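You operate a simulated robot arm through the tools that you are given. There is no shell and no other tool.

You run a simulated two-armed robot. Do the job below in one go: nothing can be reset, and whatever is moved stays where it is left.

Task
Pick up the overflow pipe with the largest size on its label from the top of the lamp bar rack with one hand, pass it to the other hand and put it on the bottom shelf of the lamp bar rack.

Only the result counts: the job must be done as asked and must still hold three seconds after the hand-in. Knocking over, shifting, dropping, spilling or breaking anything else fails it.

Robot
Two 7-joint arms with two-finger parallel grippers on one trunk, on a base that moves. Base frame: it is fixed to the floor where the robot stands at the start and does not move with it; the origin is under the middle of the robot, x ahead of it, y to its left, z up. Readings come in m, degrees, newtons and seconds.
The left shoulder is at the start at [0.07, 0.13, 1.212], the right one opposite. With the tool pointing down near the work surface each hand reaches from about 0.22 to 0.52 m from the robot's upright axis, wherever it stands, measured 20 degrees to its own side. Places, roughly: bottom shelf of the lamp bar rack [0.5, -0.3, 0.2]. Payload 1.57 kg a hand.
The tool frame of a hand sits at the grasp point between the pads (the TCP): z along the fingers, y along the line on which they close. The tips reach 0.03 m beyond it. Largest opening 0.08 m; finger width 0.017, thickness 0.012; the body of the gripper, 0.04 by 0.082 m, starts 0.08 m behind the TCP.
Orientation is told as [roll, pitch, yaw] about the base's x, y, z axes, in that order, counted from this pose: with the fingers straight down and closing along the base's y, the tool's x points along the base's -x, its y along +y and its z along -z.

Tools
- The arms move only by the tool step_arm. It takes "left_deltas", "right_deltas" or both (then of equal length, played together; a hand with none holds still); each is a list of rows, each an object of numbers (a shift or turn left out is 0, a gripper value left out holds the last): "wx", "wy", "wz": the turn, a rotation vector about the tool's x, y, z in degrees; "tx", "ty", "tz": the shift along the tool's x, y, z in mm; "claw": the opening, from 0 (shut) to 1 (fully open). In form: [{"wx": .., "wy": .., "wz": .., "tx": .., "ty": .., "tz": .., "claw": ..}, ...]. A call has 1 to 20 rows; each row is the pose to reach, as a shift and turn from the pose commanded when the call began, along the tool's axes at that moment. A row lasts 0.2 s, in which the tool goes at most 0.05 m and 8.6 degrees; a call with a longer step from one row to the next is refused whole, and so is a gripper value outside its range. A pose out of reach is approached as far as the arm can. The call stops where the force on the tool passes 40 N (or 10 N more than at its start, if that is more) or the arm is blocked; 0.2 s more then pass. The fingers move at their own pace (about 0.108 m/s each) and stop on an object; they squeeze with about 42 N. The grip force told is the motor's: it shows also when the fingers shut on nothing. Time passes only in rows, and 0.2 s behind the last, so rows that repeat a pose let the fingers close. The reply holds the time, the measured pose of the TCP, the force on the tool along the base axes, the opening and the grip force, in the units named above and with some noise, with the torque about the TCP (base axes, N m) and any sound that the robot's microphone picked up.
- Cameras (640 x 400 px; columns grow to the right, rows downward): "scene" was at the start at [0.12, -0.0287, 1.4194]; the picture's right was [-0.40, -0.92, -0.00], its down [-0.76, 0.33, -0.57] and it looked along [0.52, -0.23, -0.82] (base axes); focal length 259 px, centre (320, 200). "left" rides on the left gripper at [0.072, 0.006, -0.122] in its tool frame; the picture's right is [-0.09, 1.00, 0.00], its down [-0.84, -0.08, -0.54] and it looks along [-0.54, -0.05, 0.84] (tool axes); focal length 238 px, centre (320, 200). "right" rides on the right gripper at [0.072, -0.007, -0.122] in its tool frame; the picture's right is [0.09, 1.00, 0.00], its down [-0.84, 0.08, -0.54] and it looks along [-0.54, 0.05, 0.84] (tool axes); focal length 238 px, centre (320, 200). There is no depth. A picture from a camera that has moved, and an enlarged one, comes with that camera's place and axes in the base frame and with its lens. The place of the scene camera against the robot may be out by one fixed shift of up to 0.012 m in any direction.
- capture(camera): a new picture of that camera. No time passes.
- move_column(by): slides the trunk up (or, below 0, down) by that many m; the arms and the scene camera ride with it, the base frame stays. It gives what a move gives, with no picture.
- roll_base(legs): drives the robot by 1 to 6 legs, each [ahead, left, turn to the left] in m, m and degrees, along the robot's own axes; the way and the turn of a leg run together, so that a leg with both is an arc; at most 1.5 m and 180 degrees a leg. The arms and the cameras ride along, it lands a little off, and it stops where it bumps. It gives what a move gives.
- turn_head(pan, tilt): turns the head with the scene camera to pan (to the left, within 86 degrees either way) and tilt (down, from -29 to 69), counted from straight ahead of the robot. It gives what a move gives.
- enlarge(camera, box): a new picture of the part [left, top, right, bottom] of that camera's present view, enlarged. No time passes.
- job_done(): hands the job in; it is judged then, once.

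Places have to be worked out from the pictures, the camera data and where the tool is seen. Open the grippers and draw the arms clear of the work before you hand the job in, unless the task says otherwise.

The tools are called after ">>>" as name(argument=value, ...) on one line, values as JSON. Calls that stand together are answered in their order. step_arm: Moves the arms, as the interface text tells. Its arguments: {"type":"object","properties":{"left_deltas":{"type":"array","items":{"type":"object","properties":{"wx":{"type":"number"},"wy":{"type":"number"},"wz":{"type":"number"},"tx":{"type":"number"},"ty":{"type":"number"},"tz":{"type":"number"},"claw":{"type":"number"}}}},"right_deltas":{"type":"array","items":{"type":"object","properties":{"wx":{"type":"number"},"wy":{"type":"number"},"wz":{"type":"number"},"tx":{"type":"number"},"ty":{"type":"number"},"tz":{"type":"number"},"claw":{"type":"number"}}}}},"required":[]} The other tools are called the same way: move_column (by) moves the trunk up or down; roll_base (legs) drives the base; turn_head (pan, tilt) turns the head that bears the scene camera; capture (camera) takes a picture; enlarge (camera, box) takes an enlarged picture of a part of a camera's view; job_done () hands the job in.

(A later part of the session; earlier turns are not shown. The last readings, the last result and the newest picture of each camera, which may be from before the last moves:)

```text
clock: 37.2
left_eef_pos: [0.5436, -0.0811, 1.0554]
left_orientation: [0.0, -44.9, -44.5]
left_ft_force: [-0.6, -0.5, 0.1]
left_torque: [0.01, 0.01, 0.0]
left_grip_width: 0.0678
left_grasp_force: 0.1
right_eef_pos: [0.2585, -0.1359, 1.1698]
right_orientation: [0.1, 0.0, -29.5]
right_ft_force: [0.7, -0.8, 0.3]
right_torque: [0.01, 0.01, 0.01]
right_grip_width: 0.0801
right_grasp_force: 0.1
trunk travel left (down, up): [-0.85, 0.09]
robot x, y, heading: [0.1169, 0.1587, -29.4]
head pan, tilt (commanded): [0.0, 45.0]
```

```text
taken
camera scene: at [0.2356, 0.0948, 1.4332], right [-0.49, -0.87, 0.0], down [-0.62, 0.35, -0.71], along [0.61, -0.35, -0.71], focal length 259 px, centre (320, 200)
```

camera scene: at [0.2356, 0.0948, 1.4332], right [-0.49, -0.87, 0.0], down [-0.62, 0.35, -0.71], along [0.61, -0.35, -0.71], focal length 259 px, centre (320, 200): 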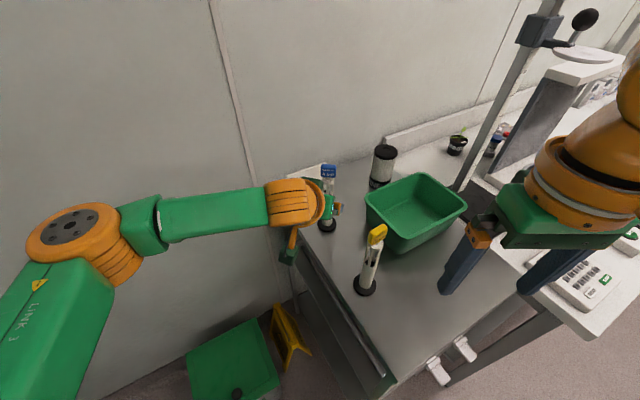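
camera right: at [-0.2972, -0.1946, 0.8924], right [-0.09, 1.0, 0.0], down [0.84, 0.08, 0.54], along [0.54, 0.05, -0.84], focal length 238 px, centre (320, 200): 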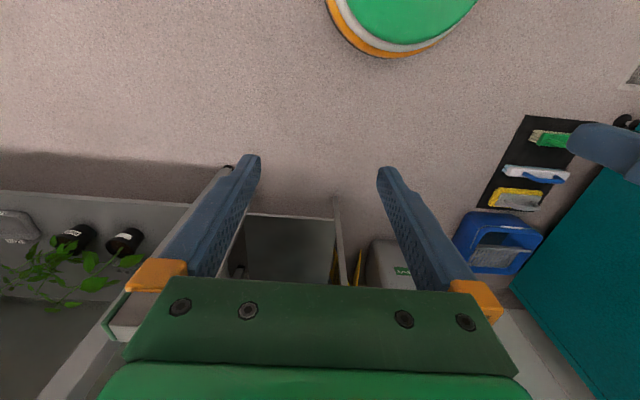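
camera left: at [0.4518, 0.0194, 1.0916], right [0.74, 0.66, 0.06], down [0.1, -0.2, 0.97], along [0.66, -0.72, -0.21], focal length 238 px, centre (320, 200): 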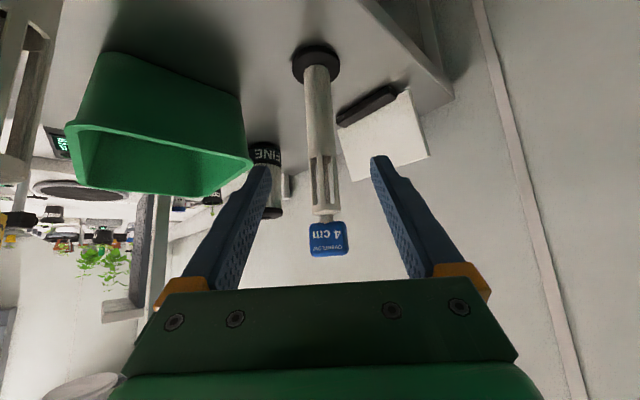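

The pipe sits centered between the fingers on the approach line. I advance 10 cm along the tool axis to put the TCP on the tube at z≈0.988.

>>> step_arm(left_deltas=[{"tx": -1, "ty": 0, "tz": 25}, {"tx": -2, "ty": 1, "tz": 50}, {"tx": -3, "ty": 1, "tz": 75}, {"tx": -3, "ty": 1, "tz": 98}])

>>> capture(camera="left")

>>> capture(camera="scene")

```text
clock: 38.2
left_eef_pos: [0.5965, -0.1315, 0.9922]
left_orientation: [0.0, -45.1, -44.5]
left_ft_force: [-0.6, 1.0, 0.9]
left_torque: [-0.01, -0.03, -0.01]
left_grip_width: 0.0682
left_grasp_force: 0.1
right_eef_pos: [0.2575, -0.1366, 1.171]
right_orientation: [0.0, -0.1, -29.6]
right_ft_force: [-0.1, -0.1, -0.1]
right_torque: [0.01, 0.02, 0.02]
right_grip_width: 0.0798
right_grasp_force: 0.0
trunk travel left (down, up): [-0.85, 0.09]
robot x, y, heading: [0.1129, 0.159, -29.4]
head pan, tilt (commanded): [0.0, 45.0]
```

```text
taken
camera left: at [0.5036, -0.0311, 1.0272], right [0.75, 0.66, 0.06], down [0.1, -0.2, 0.97], along [0.66, -0.72, -0.21], focal length 238 px, centre (320, 200)
```

left: 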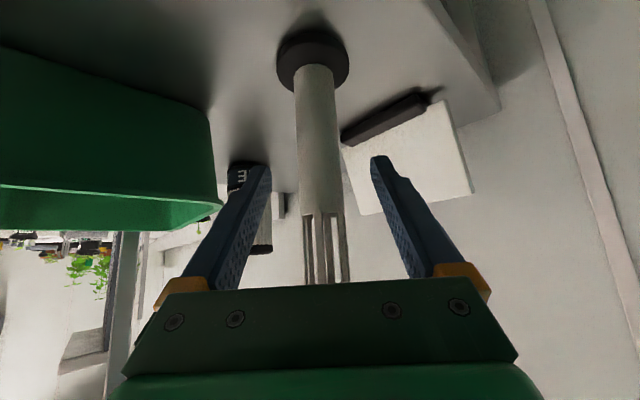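

```text
taken
camera scene: at [0.2346, 0.0951, 1.4333], right [-0.49, -0.87, 0.0], down [-0.62, 0.35, -0.71], along [0.62, -0.35, -0.71], focal length 259 px, centre (320, 200)
```

scene: 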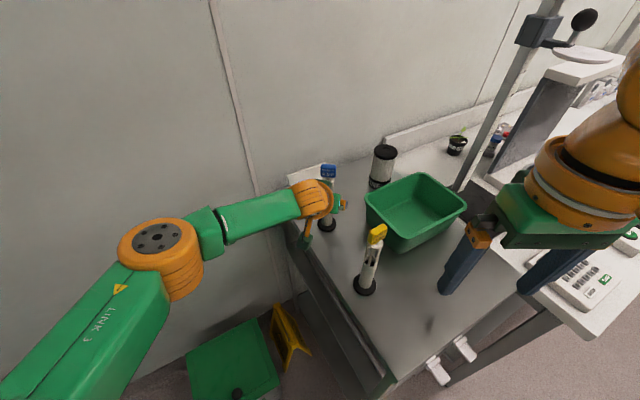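

The tube is centered between the pads just below the slots. I close the left gripper.

>>> step_arm(left_deltas=[{"claw": 0}, {"claw": 0}, {"claw": 0}, {"claw": 0}])

>>> capture(camera="left")

```text
clock: 39.2
left_eef_pos: [0.5958, -0.1306, 0.9909]
left_orientation: [-0.2, -45.1, -44.4]
left_ft_force: [0.3, 0.7, -0.8]
left_torque: [0.05, -0.1, 0.03]
left_grip_width: 0.0254
left_grasp_force: 36.8
right_eef_pos: [0.2578, -0.1355, 1.171]
right_orientation: [0.1, -0.1, -29.6]
right_ft_force: [-0.1, 0.2, -0.7]
right_torque: [-0.01, 0.02, 0.03]
right_grip_width: 0.0799
right_grasp_force: 0.0
trunk travel left (down, up): [-0.85, 0.09]
robot x, y, heading: [0.1192, 0.1616, -29.4]
head pan, tilt (commanded): [0.0, 45.0]
```

```text
taken
camera left: at [0.5036, -0.0304, 1.0275], right [0.74, 0.66, 0.06], down [0.1, -0.2, 0.97], along [0.66, -0.72, -0.21], focal length 238 px, centre (320, 200)
```

left: 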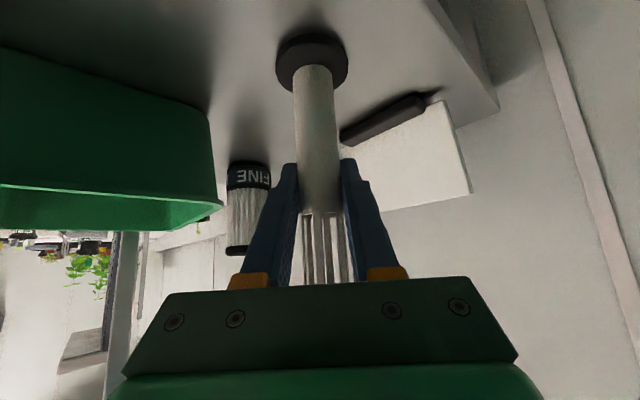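

Grip is firm at a width of 25.4 mm. I lift straight up 3 cm first, then 12 cm in all.

>>> step_arm(left_deltas=[{"tx": -7, "tz": -7}, {"tx": -14, "tz": -14}, {"tx": -21, "tz": -21}, {"tx": -42, "tz": -42}, {"tx": -63, "tz": -63}, {"tx": -85, "tz": -85}])

>>> capture(camera="left")

>>> capture(camera="scene")

```text
clock: 40.6
left_eef_pos: [0.5991, -0.1317, 1.1125]
left_orientation: [-0.1, -44.9, -44.3]
left_ft_force: [-0.4, 0.9, -2.0]
left_torque: [0.01, -0.02, -0.01]
left_grip_width: 0.0249
left_grasp_force: 36.4
right_eef_pos: [0.2574, -0.1353, 1.1705]
right_orientation: [0.1, -0.1, -29.6]
right_ft_force: [-0.2, -0.2, 0.4]
right_torque: [0.01, -0.01, 0.0]
right_grip_width: 0.0801
right_grasp_force: 0.0
trunk travel left (down, up): [-0.85, 0.09]
robot x, y, heading: [0.1188, 0.1596, -29.3]
head pan, tilt (commanded): [0.0, 45.0]
```

```text
taken
camera left: at [0.5053, -0.0301, 1.149], right [0.74, 0.66, 0.06], down [0.1, -0.2, 0.97], along [0.66, -0.72, -0.21], focal length 238 px, centre (320, 200)
```

left: 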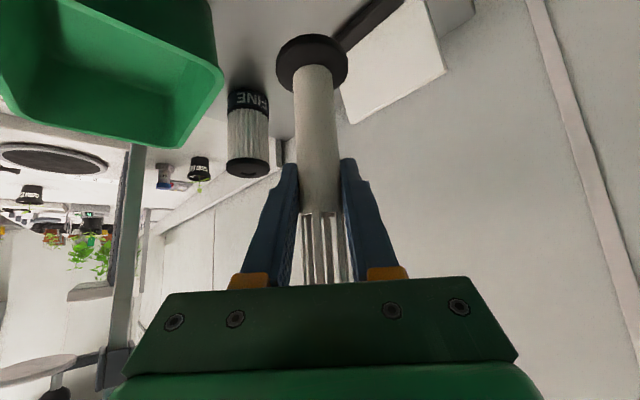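

```text
taken
camera scene: at [0.2342, 0.0958, 1.4333], right [-0.49, -0.87, 0.0], down [-0.62, 0.35, -0.71], along [0.62, -0.35, -0.71], focal length 259 px, centre (320, 200)
```

scene: 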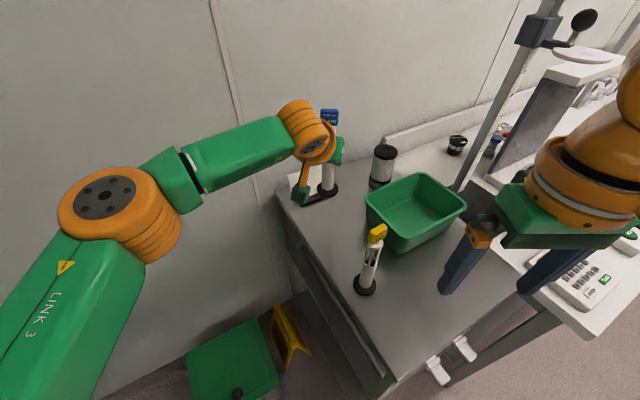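

The pipe is lifted cleanly (about 2 N) and hangs upright. I retreat along the approach direction to the left of the rack.

>>> step_arm(left_deltas=[{"tx": 24, "tz": -24}, {"tx": 48, "tz": -48}, {"tx": 72, "tz": -72}, {"tx": 96, "tz": -96}, {"tx": 120, "tz": -120}])

>>> capture(camera="scene")

```text
clock: 41.8
left_eef_pos: [0.4769, -0.0105, 1.1144]
left_orientation: [-0.1, -45.1, -44.3]
left_ft_force: [-0.4, 0.4, -1.2]
left_torque: [0.01, 0.02, -0.02]
left_grip_width: 0.0248
left_grasp_force: 36.1
right_eef_pos: [0.2575, -0.1346, 1.1714]
right_orientation: [-0.1, -0.1, -29.6]
right_ft_force: [-0.5, 0.0, 0.4]
right_torque: [0.0, -0.01, 0.01]
right_grip_width: 0.0799
right_grasp_force: 0.1
trunk travel left (down, up): [-0.85, 0.09]
robot x, y, heading: [0.1156, 0.1623, -29.6]
head pan, tilt (commanded): [0.0, 45.0]
```

```text
taken
camera scene: at [0.2337, 0.0972, 1.4334], right [-0.49, -0.87, 0.0], down [-0.62, 0.35, -0.71], along [0.62, -0.35, -0.71], focal length 259 px, centre (320, 200)
```

scene: 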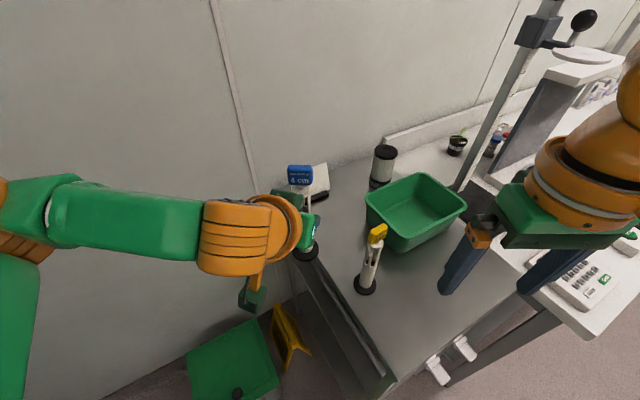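

Clear of the rack's objects. I drive straight back along base -x by 0.5 m, then turn back to heading 0.

>>> roll_base(legs=[[-0.435, -0.246, 0], [0, 0, 29.5]])

>>> capture(camera="scene")

>>> capture(camera="left")

>>> capture(camera="right")

```text
clock: 46.3
left_eef_pos: [-0.0052, 0.2032, 1.1138]
left_orientation: [-0.1, -44.9, -15.3]
left_ft_force: [0.7, -0.5, -1.9]
left_torque: [0.01, -0.01, 0.01]
left_grip_width: 0.0245
left_grasp_force: 36.4
right_eef_pos: [-0.1367, -0.011, 1.1717]
right_orientation: [0.1, -0.1, -0.5]
right_ft_force: [-0.1, 0.7, -0.5]
right_torque: [0.01, -0.04, -0.01]
right_grip_width: 0.0801
right_grasp_force: 0.1
trunk travel left (down, up): [-0.85, 0.09]
robot x, y, heading: [-0.4027, 0.1801, -0.3]
head pan, tilt (commanded): [0.0, 45.0]
```

```text
taken
camera scene: at [-0.2696, 0.1772, 1.4333], right [-0.01, -1.0, 0.0], down [-0.71, 0.01, -0.71], along [0.71, 0.0, -0.71], focal length 259 px, centre (320, 200)
```

scene: 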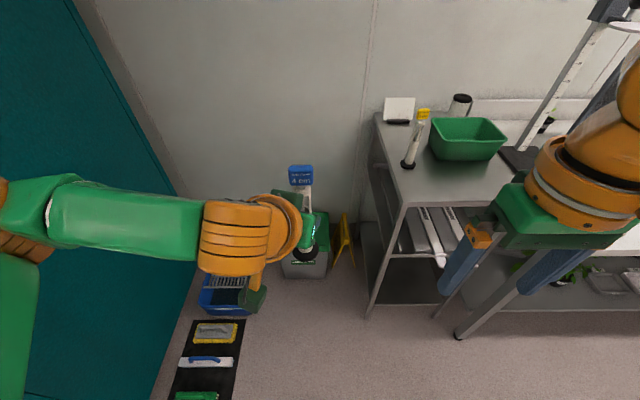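

```text
taken
camera left: at [-0.1358, 0.2456, 1.1493], right [0.33, 0.94, 0.06], down [0.18, -0.13, 0.97], along [0.93, -0.31, -0.21], focal length 238 px, centre (320, 200)
```

left: 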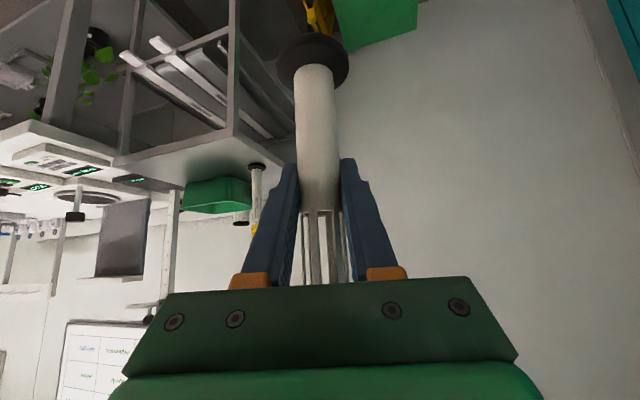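

```text
taken
camera right: at [-0.2098, -0.0176, 1.2923], right [-0.08, 1.0, 0.0], down [0.84, 0.07, 0.54], along [0.54, 0.05, -0.84], focal length 238 px, centre (320, 200)
```

right: 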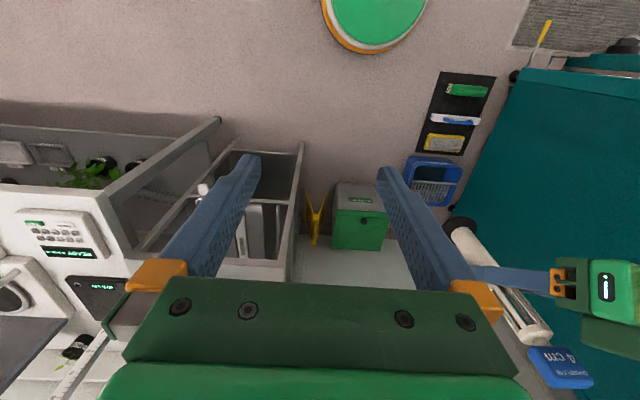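

The pipe is held upright at (-0.005, 0.203), robot at (-0.40, 0.18). I'll enlarge the left camera's view to measure where the pipe's disc is relative to the left TCP before the handover.

>>> enlarge(camera="left", box=[250, 10, 390, 240])

>>> enlarge(camera="right", box=[430, 200, 630, 400])

>>> enlarge(camera="scene", box=[240, 150, 350, 280])

```text
1.74 times, centred on (320, 125) of left
camera zoom: at [-0.1358, 0.2456, 1.1493], right [0.33, 0.94, 0.06], down [0.18, -0.13, 0.97], along [0.93, -0.31, -0.21], focal length 414 px, centre (320, 330)
```

zoom: 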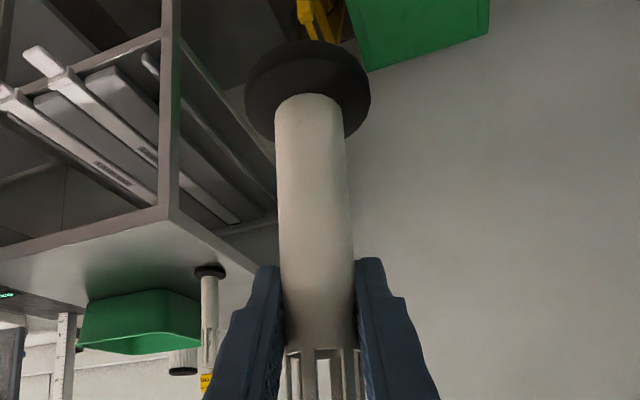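

```text
2.00 times, centred on (530, 300) of right
camera zoom: at [-0.2098, -0.0176, 1.2923], right [-0.08, 1.0, 0.0], down [0.84, 0.07, 0.54], along [0.54, 0.05, -0.84], focal length 477 px, centre (-100, 0)
```

zoom: 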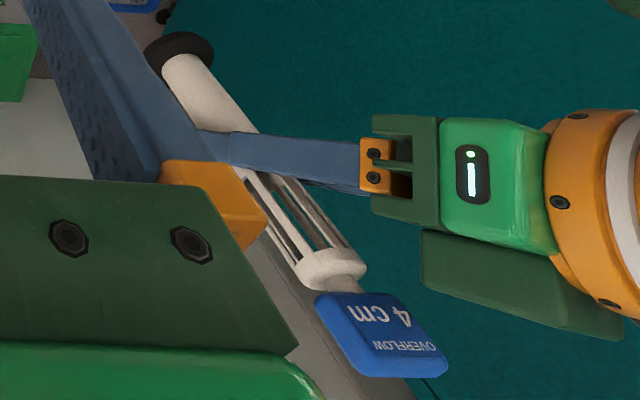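

```text
3.08 times, centred on (295, 215) of scene
camera zoom: at [-0.2696, 0.1772, 1.4333], right [-0.01, -1.0, 0.0], down [-0.71, 0.01, -0.71], along [0.71, 0.0, -0.71], focal length 797 px, centre (397, 154)
```

zoom: 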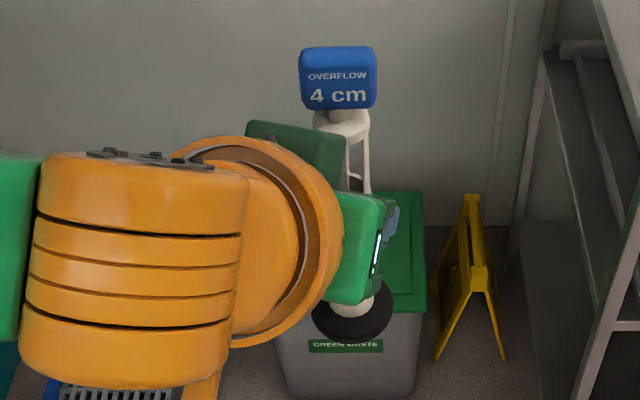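

The pipe hangs straight, with its bottom about 9 cm below the left TCP. I move the base right and slightly back so both arms have room for the handover.

>>> roll_base(legs=[[-0.12, -0.22, 0]])

>>> step_arm(left_deltas=[{"wx": 4.7, "wz": 4.7}, {"wx": 9.4, "wz": 9.4}, {"wx": 14.1, "wz": 14.1}])

```text
clock: 48.1
left_eef_pos: [-0.1272, -0.0136, 1.1134]
left_orientation: [-0.3, -44.9, -15.4]
left_ft_force: [-0.4, -0.3, -0.1]
left_torque: [-0.03, 0.01, -0.01]
left_grip_width: 0.0245
left_grasp_force: 35.9
right_eef_pos: [-0.2593, -0.229, 1.17]
right_orientation: [-0.1, 0.0, -0.6]
right_ft_force: [0.4, 1.2, 0.3]
right_torque: [-0.02, 0.04, 0.02]
right_grip_width: 0.08
right_grasp_force: 0.0
trunk travel left (down, up): [-0.85, 0.09]
robot x, y, heading: [-0.5298, -0.0397, -0.8]
head pan, tilt (commanded): [0.0, 45.0]
```

```text
clock: 49.0
left_eef_pos: [-0.1275, -0.0159, 1.113]
left_orientation: [-0.1, -45.0, -35.6]
left_ft_force: [0.7, 0.4, -1.2]
left_torque: [0.0, 0.0, 0.01]
left_grip_width: 0.0245
left_grasp_force: 36.4
right_eef_pos: [-0.2615, -0.2303, 1.17]
right_orientation: [0.1, -0.1, -0.7]
right_ft_force: [0.3, 0.0, 0.7]
right_torque: [-0.01, -0.01, 0.01]
right_grip_width: 0.08
right_grasp_force: 0.2
trunk travel left (down, up): [-0.85, 0.09]
robot x, y, heading: [-0.5288, -0.043, -0.8]
head pan, tilt (commanded): [0.0, 45.0]
```

Now I extend the left hand with the pipe forward to a meeting point, and at the same time bring the right hand forward and slightly down, tool still pointing down.

>>> step_arm(left_deltas=[{"tx": -4, "ty": 14.4, "tz": 33}, {"tx": -8, "ty": 28.8, "tz": 66}, {"tx": -12, "ty": 43, "tz": 99}, {"tx": -15, "ty": 57.6, "tz": 132.6}], right_deltas=[{"tx": -33, "ty": 2, "tz": 22}, {"tx": -66, "ty": 5, "tz": 45}, {"tx": -99, "ty": 8, "tz": 67}, {"tx": -130, "ty": 10, "tz": 90}])

>>> step_arm(right_deltas=[{"wz": -7.5}, {"wz": -15}, {"wz": -22.5}, {"wz": -30}, {"wz": -37.5}, {"wz": -45}])

>>> capture(camera="scene")

```text
clock: 50.0
left_eef_pos: [-0.0056, -0.0289, 1.0293]
left_orientation: [-0.3, -44.7, -35.5]
left_ft_force: [0.0, -0.1, -0.4]
left_torque: [-0.01, 0.03, 0.02]
left_grip_width: 0.0245
left_grasp_force: 36.5
right_eef_pos: [-0.1252, -0.2259, 1.0786]
right_orientation: [0.1, 0.1, -0.7]
right_ft_force: [0.7, -0.8, 0.3]
right_torque: [0.03, 0.0, -0.02]
right_grip_width: 0.0799
right_grasp_force: 0.0
trunk travel left (down, up): [-0.85, 0.09]
robot x, y, heading: [-0.5277, -0.0401, -0.6]
head pan, tilt (commanded): [0.0, 45.0]
```

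```text
clock: 51.4
left_eef_pos: [-0.0107, -0.0279, 1.0306]
left_orientation: [-0.1, -45.0, -35.5]
left_ft_force: [-0.6, 0.6, -0.5]
left_torque: [0.01, 0.0, 0.01]
left_grip_width: 0.0243
left_grasp_force: 36.0
right_eef_pos: [-0.1533, -0.2065, 1.0792]
right_orientation: [-0.2, -0.1, 44.3]
right_ft_force: [0.2, -1.2, 0.6]
right_torque: [-0.04, 0.01, 0.0]
right_grip_width: 0.0802
right_grasp_force: 0.0
right hand out of reach, approached as far as the arm can: row 6
trunk travel left (down, up): [-0.85, 0.09]
robot x, y, heading: [-0.5233, -0.0405, -0.4]
head pan, tilt (commanded): [0.0, 45.0]
```

```text
taken
camera scene: at [-0.3932, -0.0418, 1.4333], right [-0.01, -1.0, 0.0], down [-0.71, 0.01, -0.71], along [0.71, -0.01, -0.71], focal length 259 px, centre (320, 200)
```

scene: 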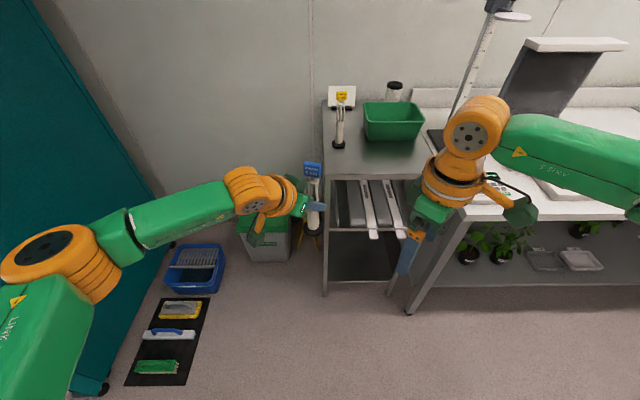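

The right hand is near a joint limit at yaw 45° with the tool down. I'll go back to about yaw 25° and then tilt it towards horizontal.

>>> step_arm(right_deltas=[{"wz": 7}, {"wz": 14}, {"wz": 20}])

>>> step_arm(right_deltas=[{"wy": -8}, {"wy": -16}, {"wy": -24}, {"wy": -32}, {"wy": -40}])

```text
clock: 52.1
left_eef_pos: [-0.0104, -0.0289, 1.0308]
left_orientation: [-0.3, -45.1, -35.5]
left_ft_force: [0.8, 0.0, -0.6]
left_torque: [0.0, 0.0, 0.06]
left_grip_width: 0.0243
left_grasp_force: 36.6
right_eef_pos: [-0.1542, -0.2065, 1.0796]
right_orientation: [0.1, -0.1, 24.2]
right_ft_force: [0.5, -0.3, 0.3]
right_torque: [0.02, -0.01, 0.01]
right_grip_width: 0.08
right_grasp_force: 0.0
trunk travel left (down, up): [-0.85, 0.09]
robot x, y, heading: [-0.528, -0.0406, -0.8]
head pan, tilt (commanded): [0.0, 45.0]
```

```text
clock: 53.4
left_eef_pos: [-0.0114, -0.0282, 1.0308]
left_orientation: [-0.2, -45.0, -35.5]
left_ft_force: [-0.3, -0.6, 0.0]
left_torque: [0.03, 0.01, 0.01]
left_grip_width: 0.0244
left_grasp_force: 35.6
right_eef_pos: [-0.1555, -0.2084, 1.0802]
right_orientation: [0.3, -40.3, 24.2]
right_ft_force: [1.0, 0.5, 0.0]
right_torque: [-0.02, -0.03, 0.0]
right_grip_width: 0.0802
right_grasp_force: 0.0
trunk travel left (down, up): [-0.85, 0.09]
robot x, y, heading: [-0.5304, -0.0381, -0.7]
head pan, tilt (commanded): [0.0, 45.0]
```

Tilt to 40° worked. I move the right hand 9 cm forward for elbow room, then tilt it on to 80°.

>>> step_arm(right_deltas=[{"tx": -31, "ty": -18, "tz": 26.5}, {"tx": -62.6, "ty": -36.9, "tz": 53.1}])

>>> step_arm(right_deltas=[{"wy": -8}, {"wy": -16}, {"wy": -24}, {"wy": -32}, {"wy": -40}])

>>> capture(camera="scene")

>>> capture(camera="right")

```text
clock: 54.0
left_eef_pos: [-0.0073, -0.027, 1.0293]
left_orientation: [-0.3, -44.9, -35.3]
left_ft_force: [-0.2, -0.1, -0.7]
left_torque: [0.02, 0.02, -0.03]
left_grip_width: 0.0244
left_grasp_force: 36.1
right_eef_pos: [-0.0605, -0.2028, 1.0785]
right_orientation: [0.1, -40.0, 24.3]
right_ft_force: [0.0, -0.4, -0.4]
right_torque: [-0.01, 0.01, 0.0]
right_grip_width: 0.08
right_grasp_force: 0.0
trunk travel left (down, up): [-0.85, 0.09]
robot x, y, heading: [-0.5265, -0.0396, -0.7]
head pan, tilt (commanded): [0.0, 45.0]
```

```text
clock: 55.1
left_eef_pos: [-0.0122, -0.0292, 1.0318]
left_orientation: [0.0, -45.0, -35.5]
left_ft_force: [0.9, -0.6, -1.4]
left_torque: [0.03, -0.03, 0.0]
left_grip_width: 0.0239
left_grasp_force: 35.8
right_eef_pos: [-0.0829, -0.2465, 1.1525]
right_orientation: [0.4, -79.5, 24.0]
right_ft_force: [-0.3, 0.1, -0.7]
right_torque: [0.02, 0.03, 0.0]
right_grip_width: 0.08
right_grasp_force: 0.0
right hand out of reach, approached as far as the arm can: row 4, 5
trunk travel left (down, up): [-0.85, 0.09]
robot x, y, heading: [-0.5284, -0.044, -0.7]
head pan, tilt (commanded): [0.0, 45.0]
```

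```text
taken
camera scene: at [-0.3944, -0.0433, 1.4335], right [-0.01, -1.0, 0.0], down [-0.71, 0.01, -0.71], along [0.71, -0.01, -0.71], focal length 259 px, centre (320, 200)
```

scene: 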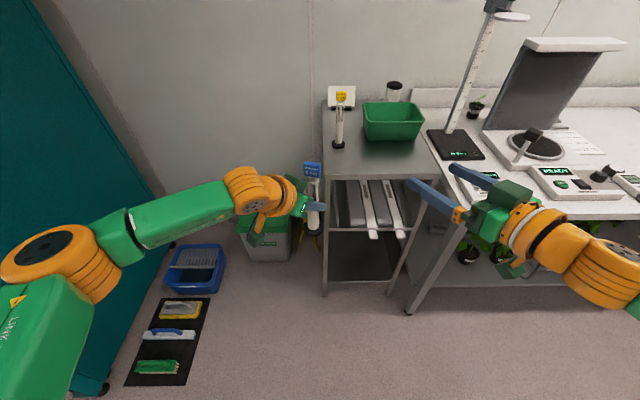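

```text
taken
camera right: at [-0.1998, -0.3088, 1.103], right [-0.43, 0.9, -0.09], down [-0.38, -0.09, 0.92], along [0.82, 0.43, 0.38], focal length 238 px, centre (320, 200)
```

right: 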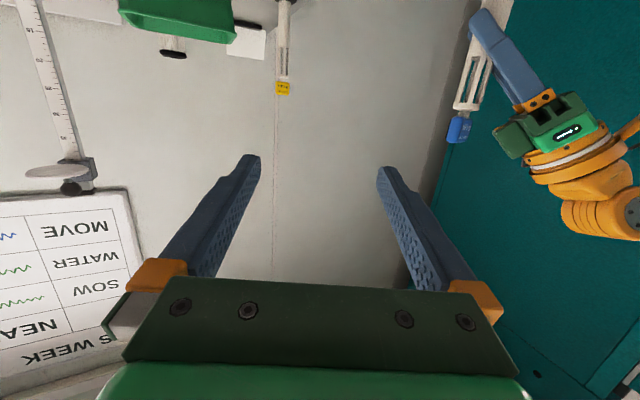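

The right arm runs out of wrist range near horizontal at this height, so I'll use a tilt of about 60° instead. I raise the left hand 9 cm with the pipe, and un-tilt the right by 20°.

>>> step_arm(left_deltas=[{"tx": -21, "tz": -21}, {"tx": -42, "tz": -42}, {"tx": -63.6, "tz": -63.6}], right_deltas=[{"wy": 7}, {"wy": 14}, {"wy": 20}])

```text
clock: 56.0
left_eef_pos: [-0.0112, -0.027, 1.1205]
left_orientation: [-0.2, -45.1, -35.5]
left_ft_force: [-0.8, -0.8, -1.3]
left_torque: [0.03, 0.03, 0.03]
left_grip_width: 0.0245
left_grasp_force: 35.9
right_eef_pos: [-0.0798, -0.2456, 1.1502]
right_orientation: [0.0, -60.1, 24.4]
right_ft_force: [0.2, 0.6, 0.4]
right_torque: [-0.01, 0.01, -0.02]
right_grip_width: 0.0801
right_grasp_force: 0.2
trunk travel left (down, up): [-0.85, 0.09]
robot x, y, heading: [-0.5281, -0.0414, -0.6]
head pan, tilt (commanded): [0.0, 45.0]
```

Both hands are in reach of their poses. I bring the right hand down to the lower grip height (z≈1.068), still off to the right.

>>> step_arm(right_deltas=[{"tx": 31, "ty": 7, "tz": 0}, {"tx": 63, "ty": 14, "tz": 1}, {"tx": 94, "ty": 20.7, "tz": 1.6}])

>>> capture(camera="scene")

>>> capture(camera="right")

```text
clock: 56.8
left_eef_pos: [-0.0119, -0.0273, 1.1203]
left_orientation: [-0.1, -45.1, -35.5]
left_ft_force: [-0.2, -0.1, -1.5]
left_torque: [-0.01, 0.02, 0.02]
left_grip_width: 0.0246
left_grasp_force: 36.6
right_eef_pos: [-0.1268, -0.2462, 1.0669]
right_orientation: [0.0, -60.1, 24.3]
right_ft_force: [-0.2, 0.1, -0.1]
right_torque: [0.0, 0.0, -0.01]
right_grip_width: 0.0801
right_grasp_force: 0.1
trunk travel left (down, up): [-0.85, 0.09]
robot x, y, heading: [-0.5275, -0.042, -0.7]
head pan, tilt (commanded): [0.0, 45.0]
```

```text
taken
camera scene: at [-0.3928, -0.0422, 1.4333], right [-0.01, -1.0, 0.0], down [-0.71, 0.01, -0.71], along [0.71, -0.01, -0.71], focal length 259 px, centre (320, 200)
```

scene: 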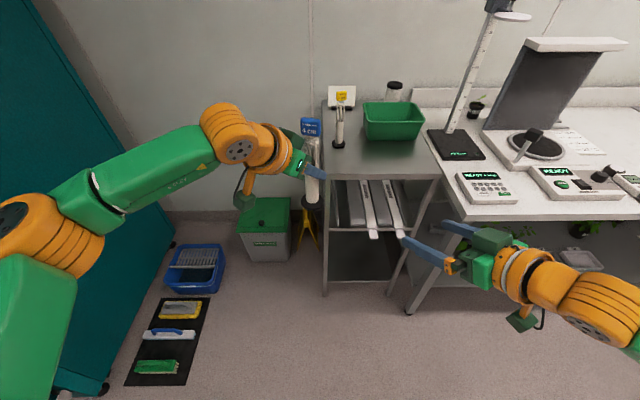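

```text
taken
camera right: at [-0.255, -0.3107, 1.0642], right [-0.45, 0.89, -0.08], down [-0.08, 0.05, 1.0], along [0.89, 0.46, 0.05], focal length 238 px, centre (320, 200)
```

right: 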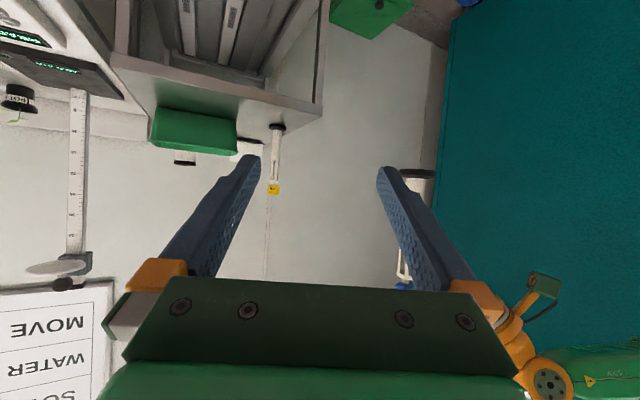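

All clear. I slide the right hand left to the pre-grasp point 13 cm behind the pipe along its approach direction.

>>> step_arm(right_deltas=[{"tx": -8, "ty": 38, "tz": 14}, {"tx": -16, "ty": 76, "tz": 28}, {"tx": -24, "ty": 114, "tz": 42.5}, {"tx": -32.6, "ty": 151.5, "tz": 56.7}])

>>> capture(camera="right")

>>> capture(camera="scene")

```text
clock: 57.8
left_eef_pos: [-0.0103, -0.0252, 1.1197]
left_orientation: [-0.2, -45.0, -35.3]
left_ft_force: [0.3, -0.5, -0.2]
left_torque: [0.01, -0.04, -0.01]
left_grip_width: 0.0243
left_grasp_force: 37.0
right_eef_pos: [-0.1343, -0.0768, 1.0688]
right_orientation: [0.0, -60.1, 24.2]
right_ft_force: [0.1, -0.5, -0.1]
right_torque: [0.0, 0.0, 0.0]
right_grip_width: 0.0799
right_grasp_force: 0.1
right hand out of reach, approached as far as the arm can: row 2, 3
trunk travel left (down, up): [-0.85, 0.09]
robot x, y, heading: [-0.5297, -0.0402, -0.5]
head pan, tilt (commanded): [0.0, 45.0]
```

```text
taken
camera right: at [-0.2608, -0.1407, 1.0665], right [-0.45, 0.89, -0.08], down [-0.08, 0.05, 1.0], along [0.89, 0.45, 0.05], focal length 238 px, centre (320, 200)
```

right: 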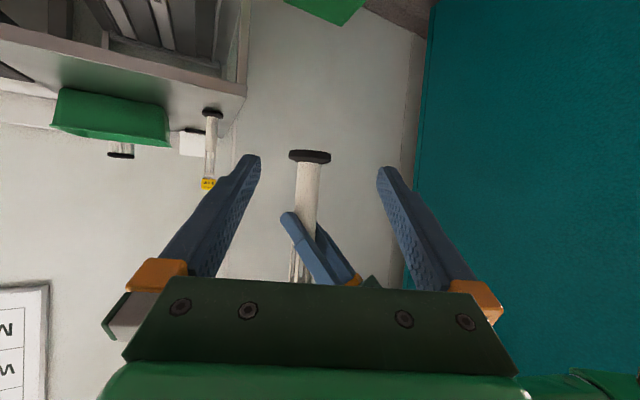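

```text
taken
camera scene: at [-0.3919, -0.04, 1.4332], right [-0.01, -1.0, 0.0], down [-0.71, 0.01, -0.71], along [0.71, -0.01, -0.71], focal length 259 px, centre (320, 200)
```

scene: 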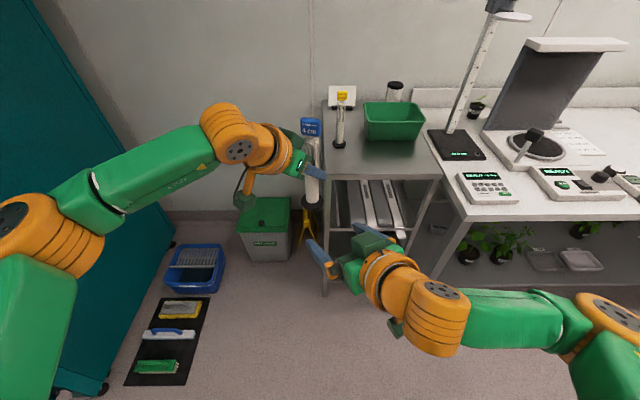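

The right camera now sees the disc, the lower tube and the left fingers between its own fingers. I enlarge to fix the height and lateral offset.

>>> enlarge(camera="right", box=[230, 130, 410, 290])

```text
2.50 times, centred on (320, 210) of right
camera zoom: at [-0.2608, -0.1407, 1.0665], right [-0.45, 0.89, -0.08], down [-0.08, 0.05, 1.0], along [0.89, 0.45, 0.05], focal length 596 px, centre (320, 175)
```

zoom: 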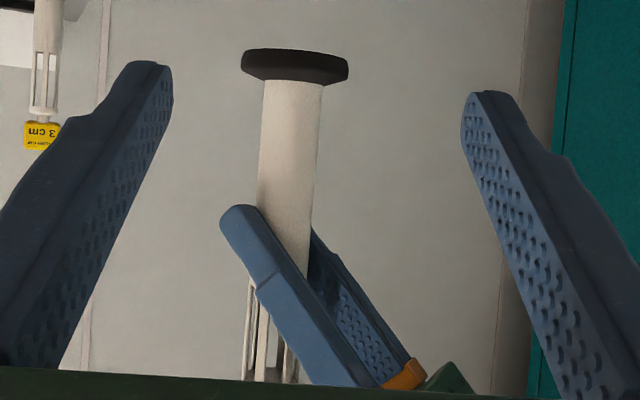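

The pipe bottom is at z≈1.027 (9.3 cm below the left TCP), the lowest left fingertip at z≈1.096, and the pipe is about 6–9 mm to the right hand's -y side. I advance 10 cm with a 6 mm lateral and 4 mm downward correction, then re-check.

>>> step_arm(right_deltas=[{"tx": -12, "ty": -4, "tz": 22}, {"tx": -23, "ty": -6, "tz": 44}, {"tx": -35, "ty": -6, "tz": 66}, {"tx": -46.4, "ty": -6, "tz": 88.7}])

>>> enlarge(camera="right", box=[230, 110, 410, 290])

>>> enlarge(camera="scene", box=[220, 90, 460, 350])

```text
clock: 58.8
left_eef_pos: [-0.0083, -0.0268, 1.1203]
left_orientation: [-0.2, -45.0, -35.3]
left_ft_force: [1.0, 0.1, -1.4]
left_torque: [-0.01, 0.02, 0.0]
left_grip_width: 0.0244
left_grasp_force: 36.3
right_eef_pos: [-0.0379, -0.0447, 1.0637]
right_orientation: [0.1, -60.0, 24.3]
right_ft_force: [-1.2, -0.2, 0.4]
right_torque: [0.0, 0.02, -0.02]
right_grip_width: 0.0796
right_grasp_force: 0.0
trunk travel left (down, up): [-0.85, 0.09]
robot x, y, heading: [-0.5295, -0.0395, -0.7]
head pan, tilt (commanded): [0.0, 45.0]
```

```text
2.22 times, centred on (320, 200) of right
camera zoom: at [-0.1639, -0.1092, 1.0618], right [-0.45, 0.89, -0.08], down [-0.08, 0.05, 1.0], along [0.89, 0.46, 0.05], focal length 530 px, centre (320, 200)
```

zoom: 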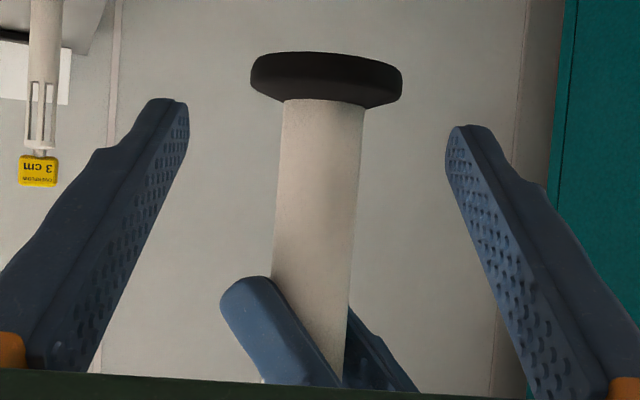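

```text
1.54 times, centred on (340, 220) of scene
camera zoom: at [-0.3914, -0.0413, 1.4331], right [-0.01, -1.0, 0.0], down [-0.71, 0.01, -0.71], along [0.71, -0.01, -0.71], focal length 398 px, centre (289, 169)
```

zoom: 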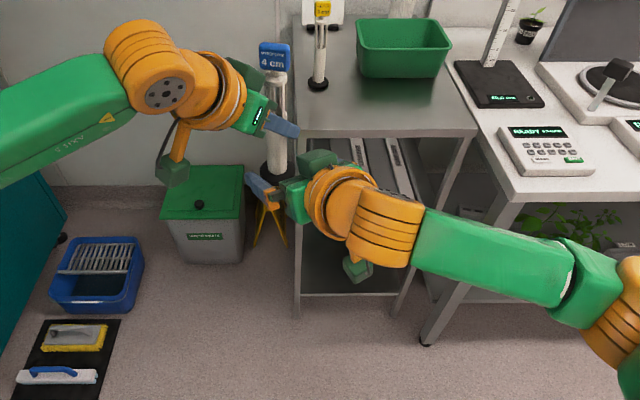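

The tube is aligned laterally to within 1 mm. I advance the last 28 mm, raising 2.5 mm, then check before closing.

>>> step_arm(right_deltas=[{"tx": -8, "tz": 11.5}, {"tx": -16, "tz": 23}])

>>> enlarge(camera="right", box=[230, 110, 410, 290])

>>> capture(camera="left")

```text
clock: 59.4
left_eef_pos: [-0.0111, -0.0261, 1.1201]
left_orientation: [-0.3, -44.9, -35.4]
left_ft_force: [-0.4, -1.1, -1.6]
left_torque: [0.0, -0.01, -0.04]
left_grip_width: 0.0245
left_grasp_force: 36.1
right_eef_pos: [-0.0134, -0.0332, 1.0664]
right_orientation: [-0.1, -60.1, 24.3]
right_ft_force: [0.3, -0.1, 0.6]
right_torque: [-0.01, -0.01, 0.01]
right_grip_width: 0.08
right_grasp_force: 0.0
trunk travel left (down, up): [-0.85, 0.09]
robot x, y, heading: [-0.527, -0.0377, -0.6]
head pan, tilt (commanded): [0.0, 45.0]
```

```text
2.22 times, centred on (320, 200) of right
camera zoom: at [-0.1397, -0.0981, 1.0656], right [-0.45, 0.89, -0.08], down [-0.08, 0.05, 1.0], along [0.89, 0.46, 0.05], focal length 530 px, centre (320, 200)
```

zoom: 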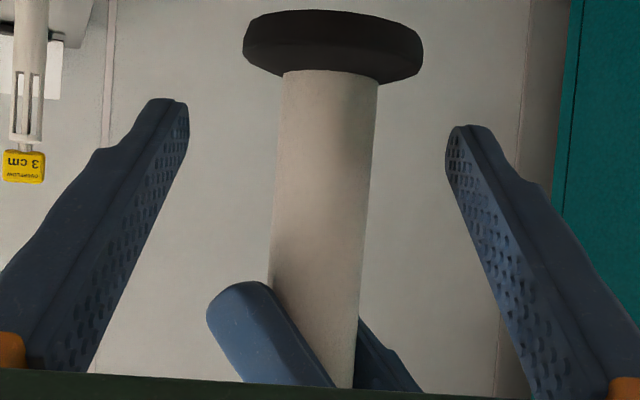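

```text
taken
camera left: at [-0.1177, 0.0583, 1.1558], right [0.63, 0.77, 0.06], down [0.13, -0.18, 0.97], along [0.76, -0.61, -0.21], focal length 238 px, centre (320, 200)
```

left: 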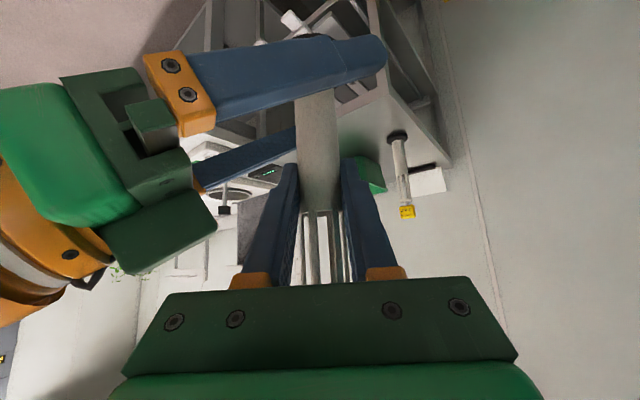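

The tube is now exactly at the right TCP, with the fingertips clear of the disc and the left fingers. I close the right gripper.

>>> step_arm(right_deltas=[{"claw": 0}, {"claw": 0}, {"claw": 0}, {"claw": 0}])

>>> capture(camera="right")

>>> capture(camera="left")

```text
clock: 60.4
left_eef_pos: [-0.0109, -0.0268, 1.1208]
left_orientation: [-0.3, -45.0, -35.5]
left_ft_force: [5.0, -8.6, -3.2]
left_torque: [-0.08, -0.18, 0.17]
left_grip_width: 0.0245
left_grasp_force: 35.5
right_eef_pos: [-0.0145, -0.0331, 1.0677]
right_orientation: [0.1, -60.1, 24.3]
right_ft_force: [-5.3, 9.2, 1.9]
right_torque: [-0.37, -0.03, -0.1]
right_grip_width: 0.0255
right_grasp_force: 36.7
trunk travel left (down, up): [-0.85, 0.09]
robot x, y, heading: [-0.5282, -0.0379, -0.4]
head pan, tilt (commanded): [0.0, 45.0]
```

```text
taken
camera right: at [-0.1407, -0.0984, 1.0659], right [-0.45, 0.89, -0.08], down [-0.08, 0.05, 1.0], along [0.89, 0.46, 0.05], focal length 238 px, centre (320, 200)
```

right: 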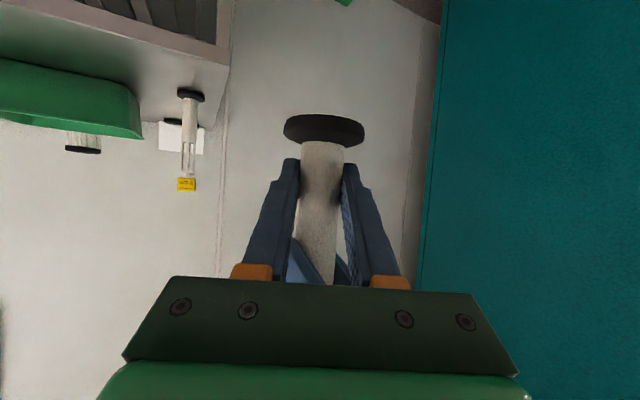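

```text
taken
camera left: at [-0.1185, 0.0574, 1.1562], right [0.63, 0.77, 0.06], down [0.13, -0.18, 0.98], along [0.76, -0.61, -0.21], focal length 238 px, centre (320, 200)
```

left: 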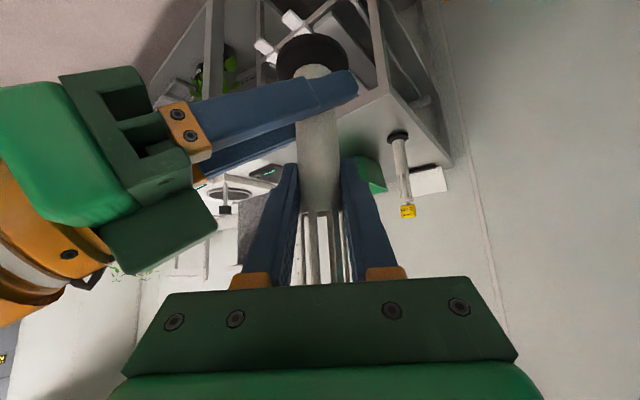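

The right hand has the pipe (25.5 mm, 37 N) with only about 10 N between the hands. I open the left gripper partway to release.

>>> step_arm(left_deltas=[{"claw": 0.4}, {"claw": 0.65}, {"claw": 0.65}])

>>> capture(camera="right")

>>> capture(camera="left")

```text
clock: 61.1
left_eef_pos: [-0.0108, -0.0277, 1.1207]
left_orientation: [-0.1, -45.0, -35.4]
left_ft_force: [-0.2, 0.1, -0.7]
left_torque: [0.02, -0.01, 0.01]
left_grip_width: 0.052
left_grasp_force: 0.1
right_eef_pos: [-0.0133, -0.0351, 1.067]
right_orientation: [-0.1, -60.1, 24.4]
right_ft_force: [-0.9, -0.1, -0.1]
right_torque: [0.02, 0.03, 0.01]
right_grip_width: 0.0242
right_grasp_force: 36.7
trunk travel left (down, up): [-0.85, 0.09]
robot x, y, heading: [-0.5253, -0.0401, -0.5]
head pan, tilt (commanded): [0.0, 45.0]
```

```text
taken
camera right: at [-0.1404, -0.0987, 1.0657], right [-0.45, 0.89, -0.08], down [-0.08, 0.05, 1.0], along [0.89, 0.46, 0.05], focal length 238 px, centre (320, 200)
```

right: 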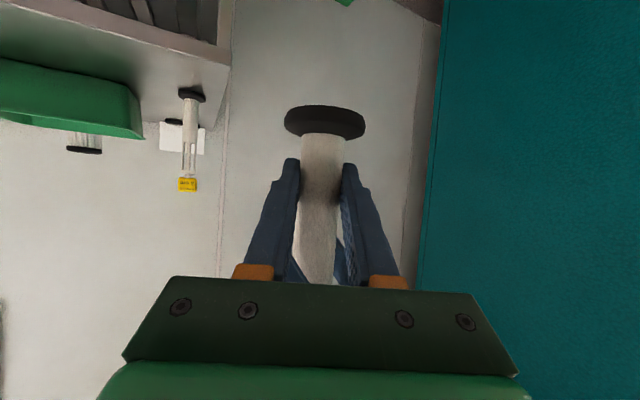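

```text
taken
camera left: at [-0.1184, 0.0577, 1.1561], right [0.63, 0.77, 0.06], down [0.13, -0.18, 0.97], along [0.76, -0.61, -0.21], focal length 238 px, centre (320, 200)
```

left: 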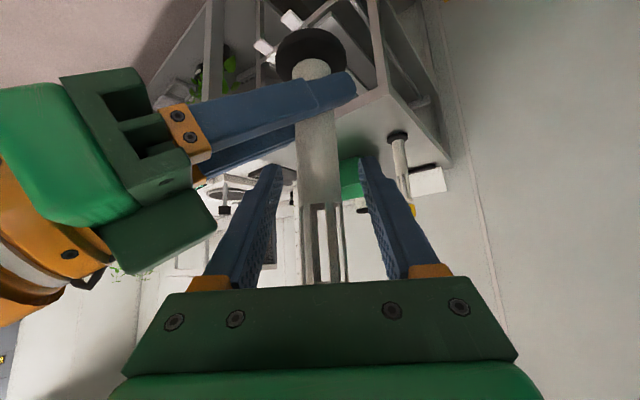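

The left hand has released and the right holds at 37 N; the pipe seems to have settled a few mm lower in the grip. I withdraw the left hand back along its own axis and watch the pipe.

>>> step_arm(left_deltas=[{"tz": -25}, {"tz": -60}, {"tz": -100}, {"tz": -130}])

>>> capture(camera="right")

>>> capture(camera="left")

>>> capture(camera="scene")

```text
clock: 62.1
left_eef_pos: [-0.0853, 0.0258, 1.2124]
left_orientation: [-0.2, -45.0, -35.4]
left_ft_force: [-1.6, 0.4, -0.1]
left_torque: [-0.01, -0.03, 0.01]
left_grip_width: 0.0523
left_grasp_force: 0.1
right_eef_pos: [-0.0143, -0.0339, 1.0676]
right_orientation: [0.0, -60.1, 24.2]
right_ft_force: [-0.7, 0.2, 0.4]
right_torque: [-0.05, 0.02, -0.03]
right_grip_width: 0.0241
right_grasp_force: 35.9
trunk travel left (down, up): [-0.85, 0.09]
robot x, y, heading: [-0.5294, -0.0391, -0.4]
head pan, tilt (commanded): [0.0, 45.0]
```

```text
taken
camera right: at [-0.1412, -0.0983, 1.0661], right [-0.45, 0.89, -0.08], down [-0.08, 0.05, 1.0], along [0.89, 0.46, 0.05], focal length 238 px, centre (320, 200)
```

right: 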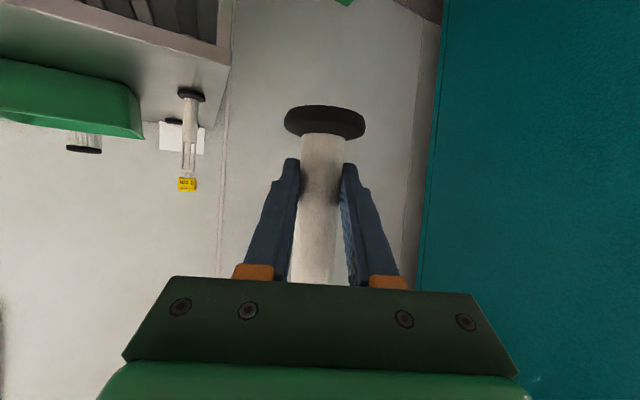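

```text
taken
camera left: at [-0.1936, 0.1102, 1.2473], right [0.63, 0.77, 0.06], down [0.13, -0.18, 0.97], along [0.77, -0.61, -0.21], focal length 238 px, centre (320, 200)
```

left: 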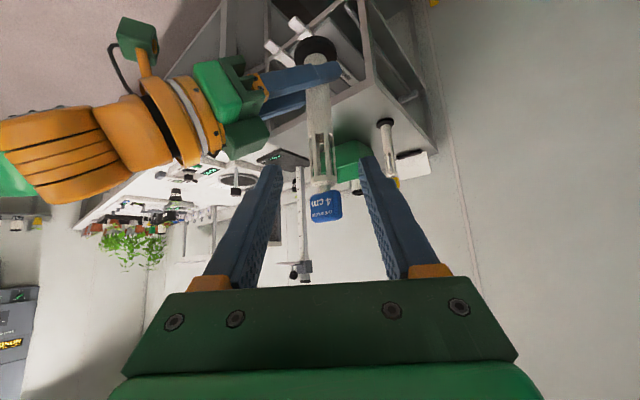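

```text
taken
camera scene: at [-0.3934, -0.0413, 1.4333], right [-0.01, -1.0, 0.0], down [-0.71, 0.01, -0.71], along [0.71, -0.01, -0.71], focal length 259 px, centre (320, 200)
```

scene: 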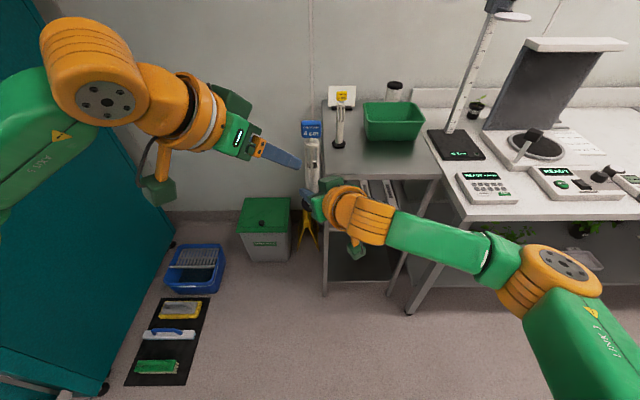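

The pipe stays put in the right hand. I enlarge views to judge whether it's still upright.

>>> enlarge(camera="right", box=[230, 90, 410, 290])

>>> enlarge(camera="left", box=[250, 20, 390, 230])

>>> enlarge(camera="scene", box=[270, 110, 370, 260])

```text
2.00 times, centred on (320, 190) of right
camera zoom: at [-0.1412, -0.0983, 1.0661], right [-0.45, 0.89, -0.08], down [-0.08, 0.05, 1.0], along [0.89, 0.46, 0.05], focal length 477 px, centre (320, 220)
```

zoom: 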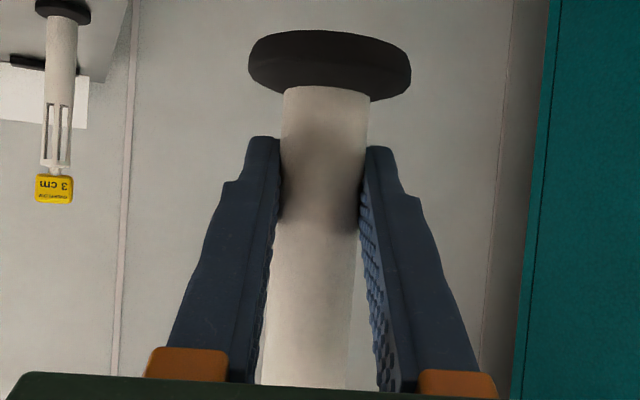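

```text
1.90 times, centred on (320, 125) of left
camera zoom: at [-0.1936, 0.1102, 1.2473], right [0.63, 0.77, 0.06], down [0.13, -0.18, 0.97], along [0.77, -0.61, -0.21], focal length 454 px, centre (320, 343)
```

zoom: 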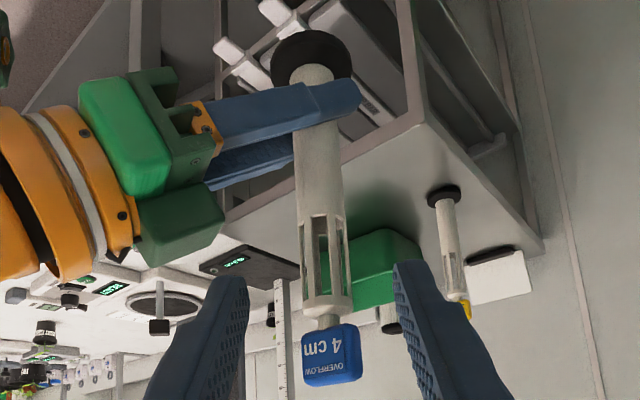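

```text
2.67 times, centred on (320, 185) of scene
camera zoom: at [-0.3934, -0.0413, 1.4333], right [-0.01, -1.0, 0.0], down [-0.71, 0.01, -0.71], along [0.71, -0.01, -0.71], focal length 691 px, centre (320, 240)
```

zoom: 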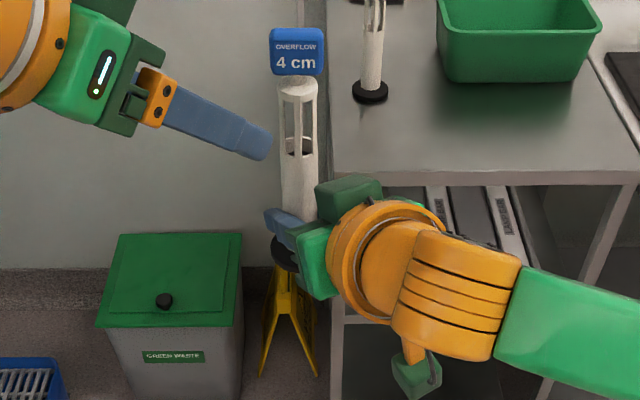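

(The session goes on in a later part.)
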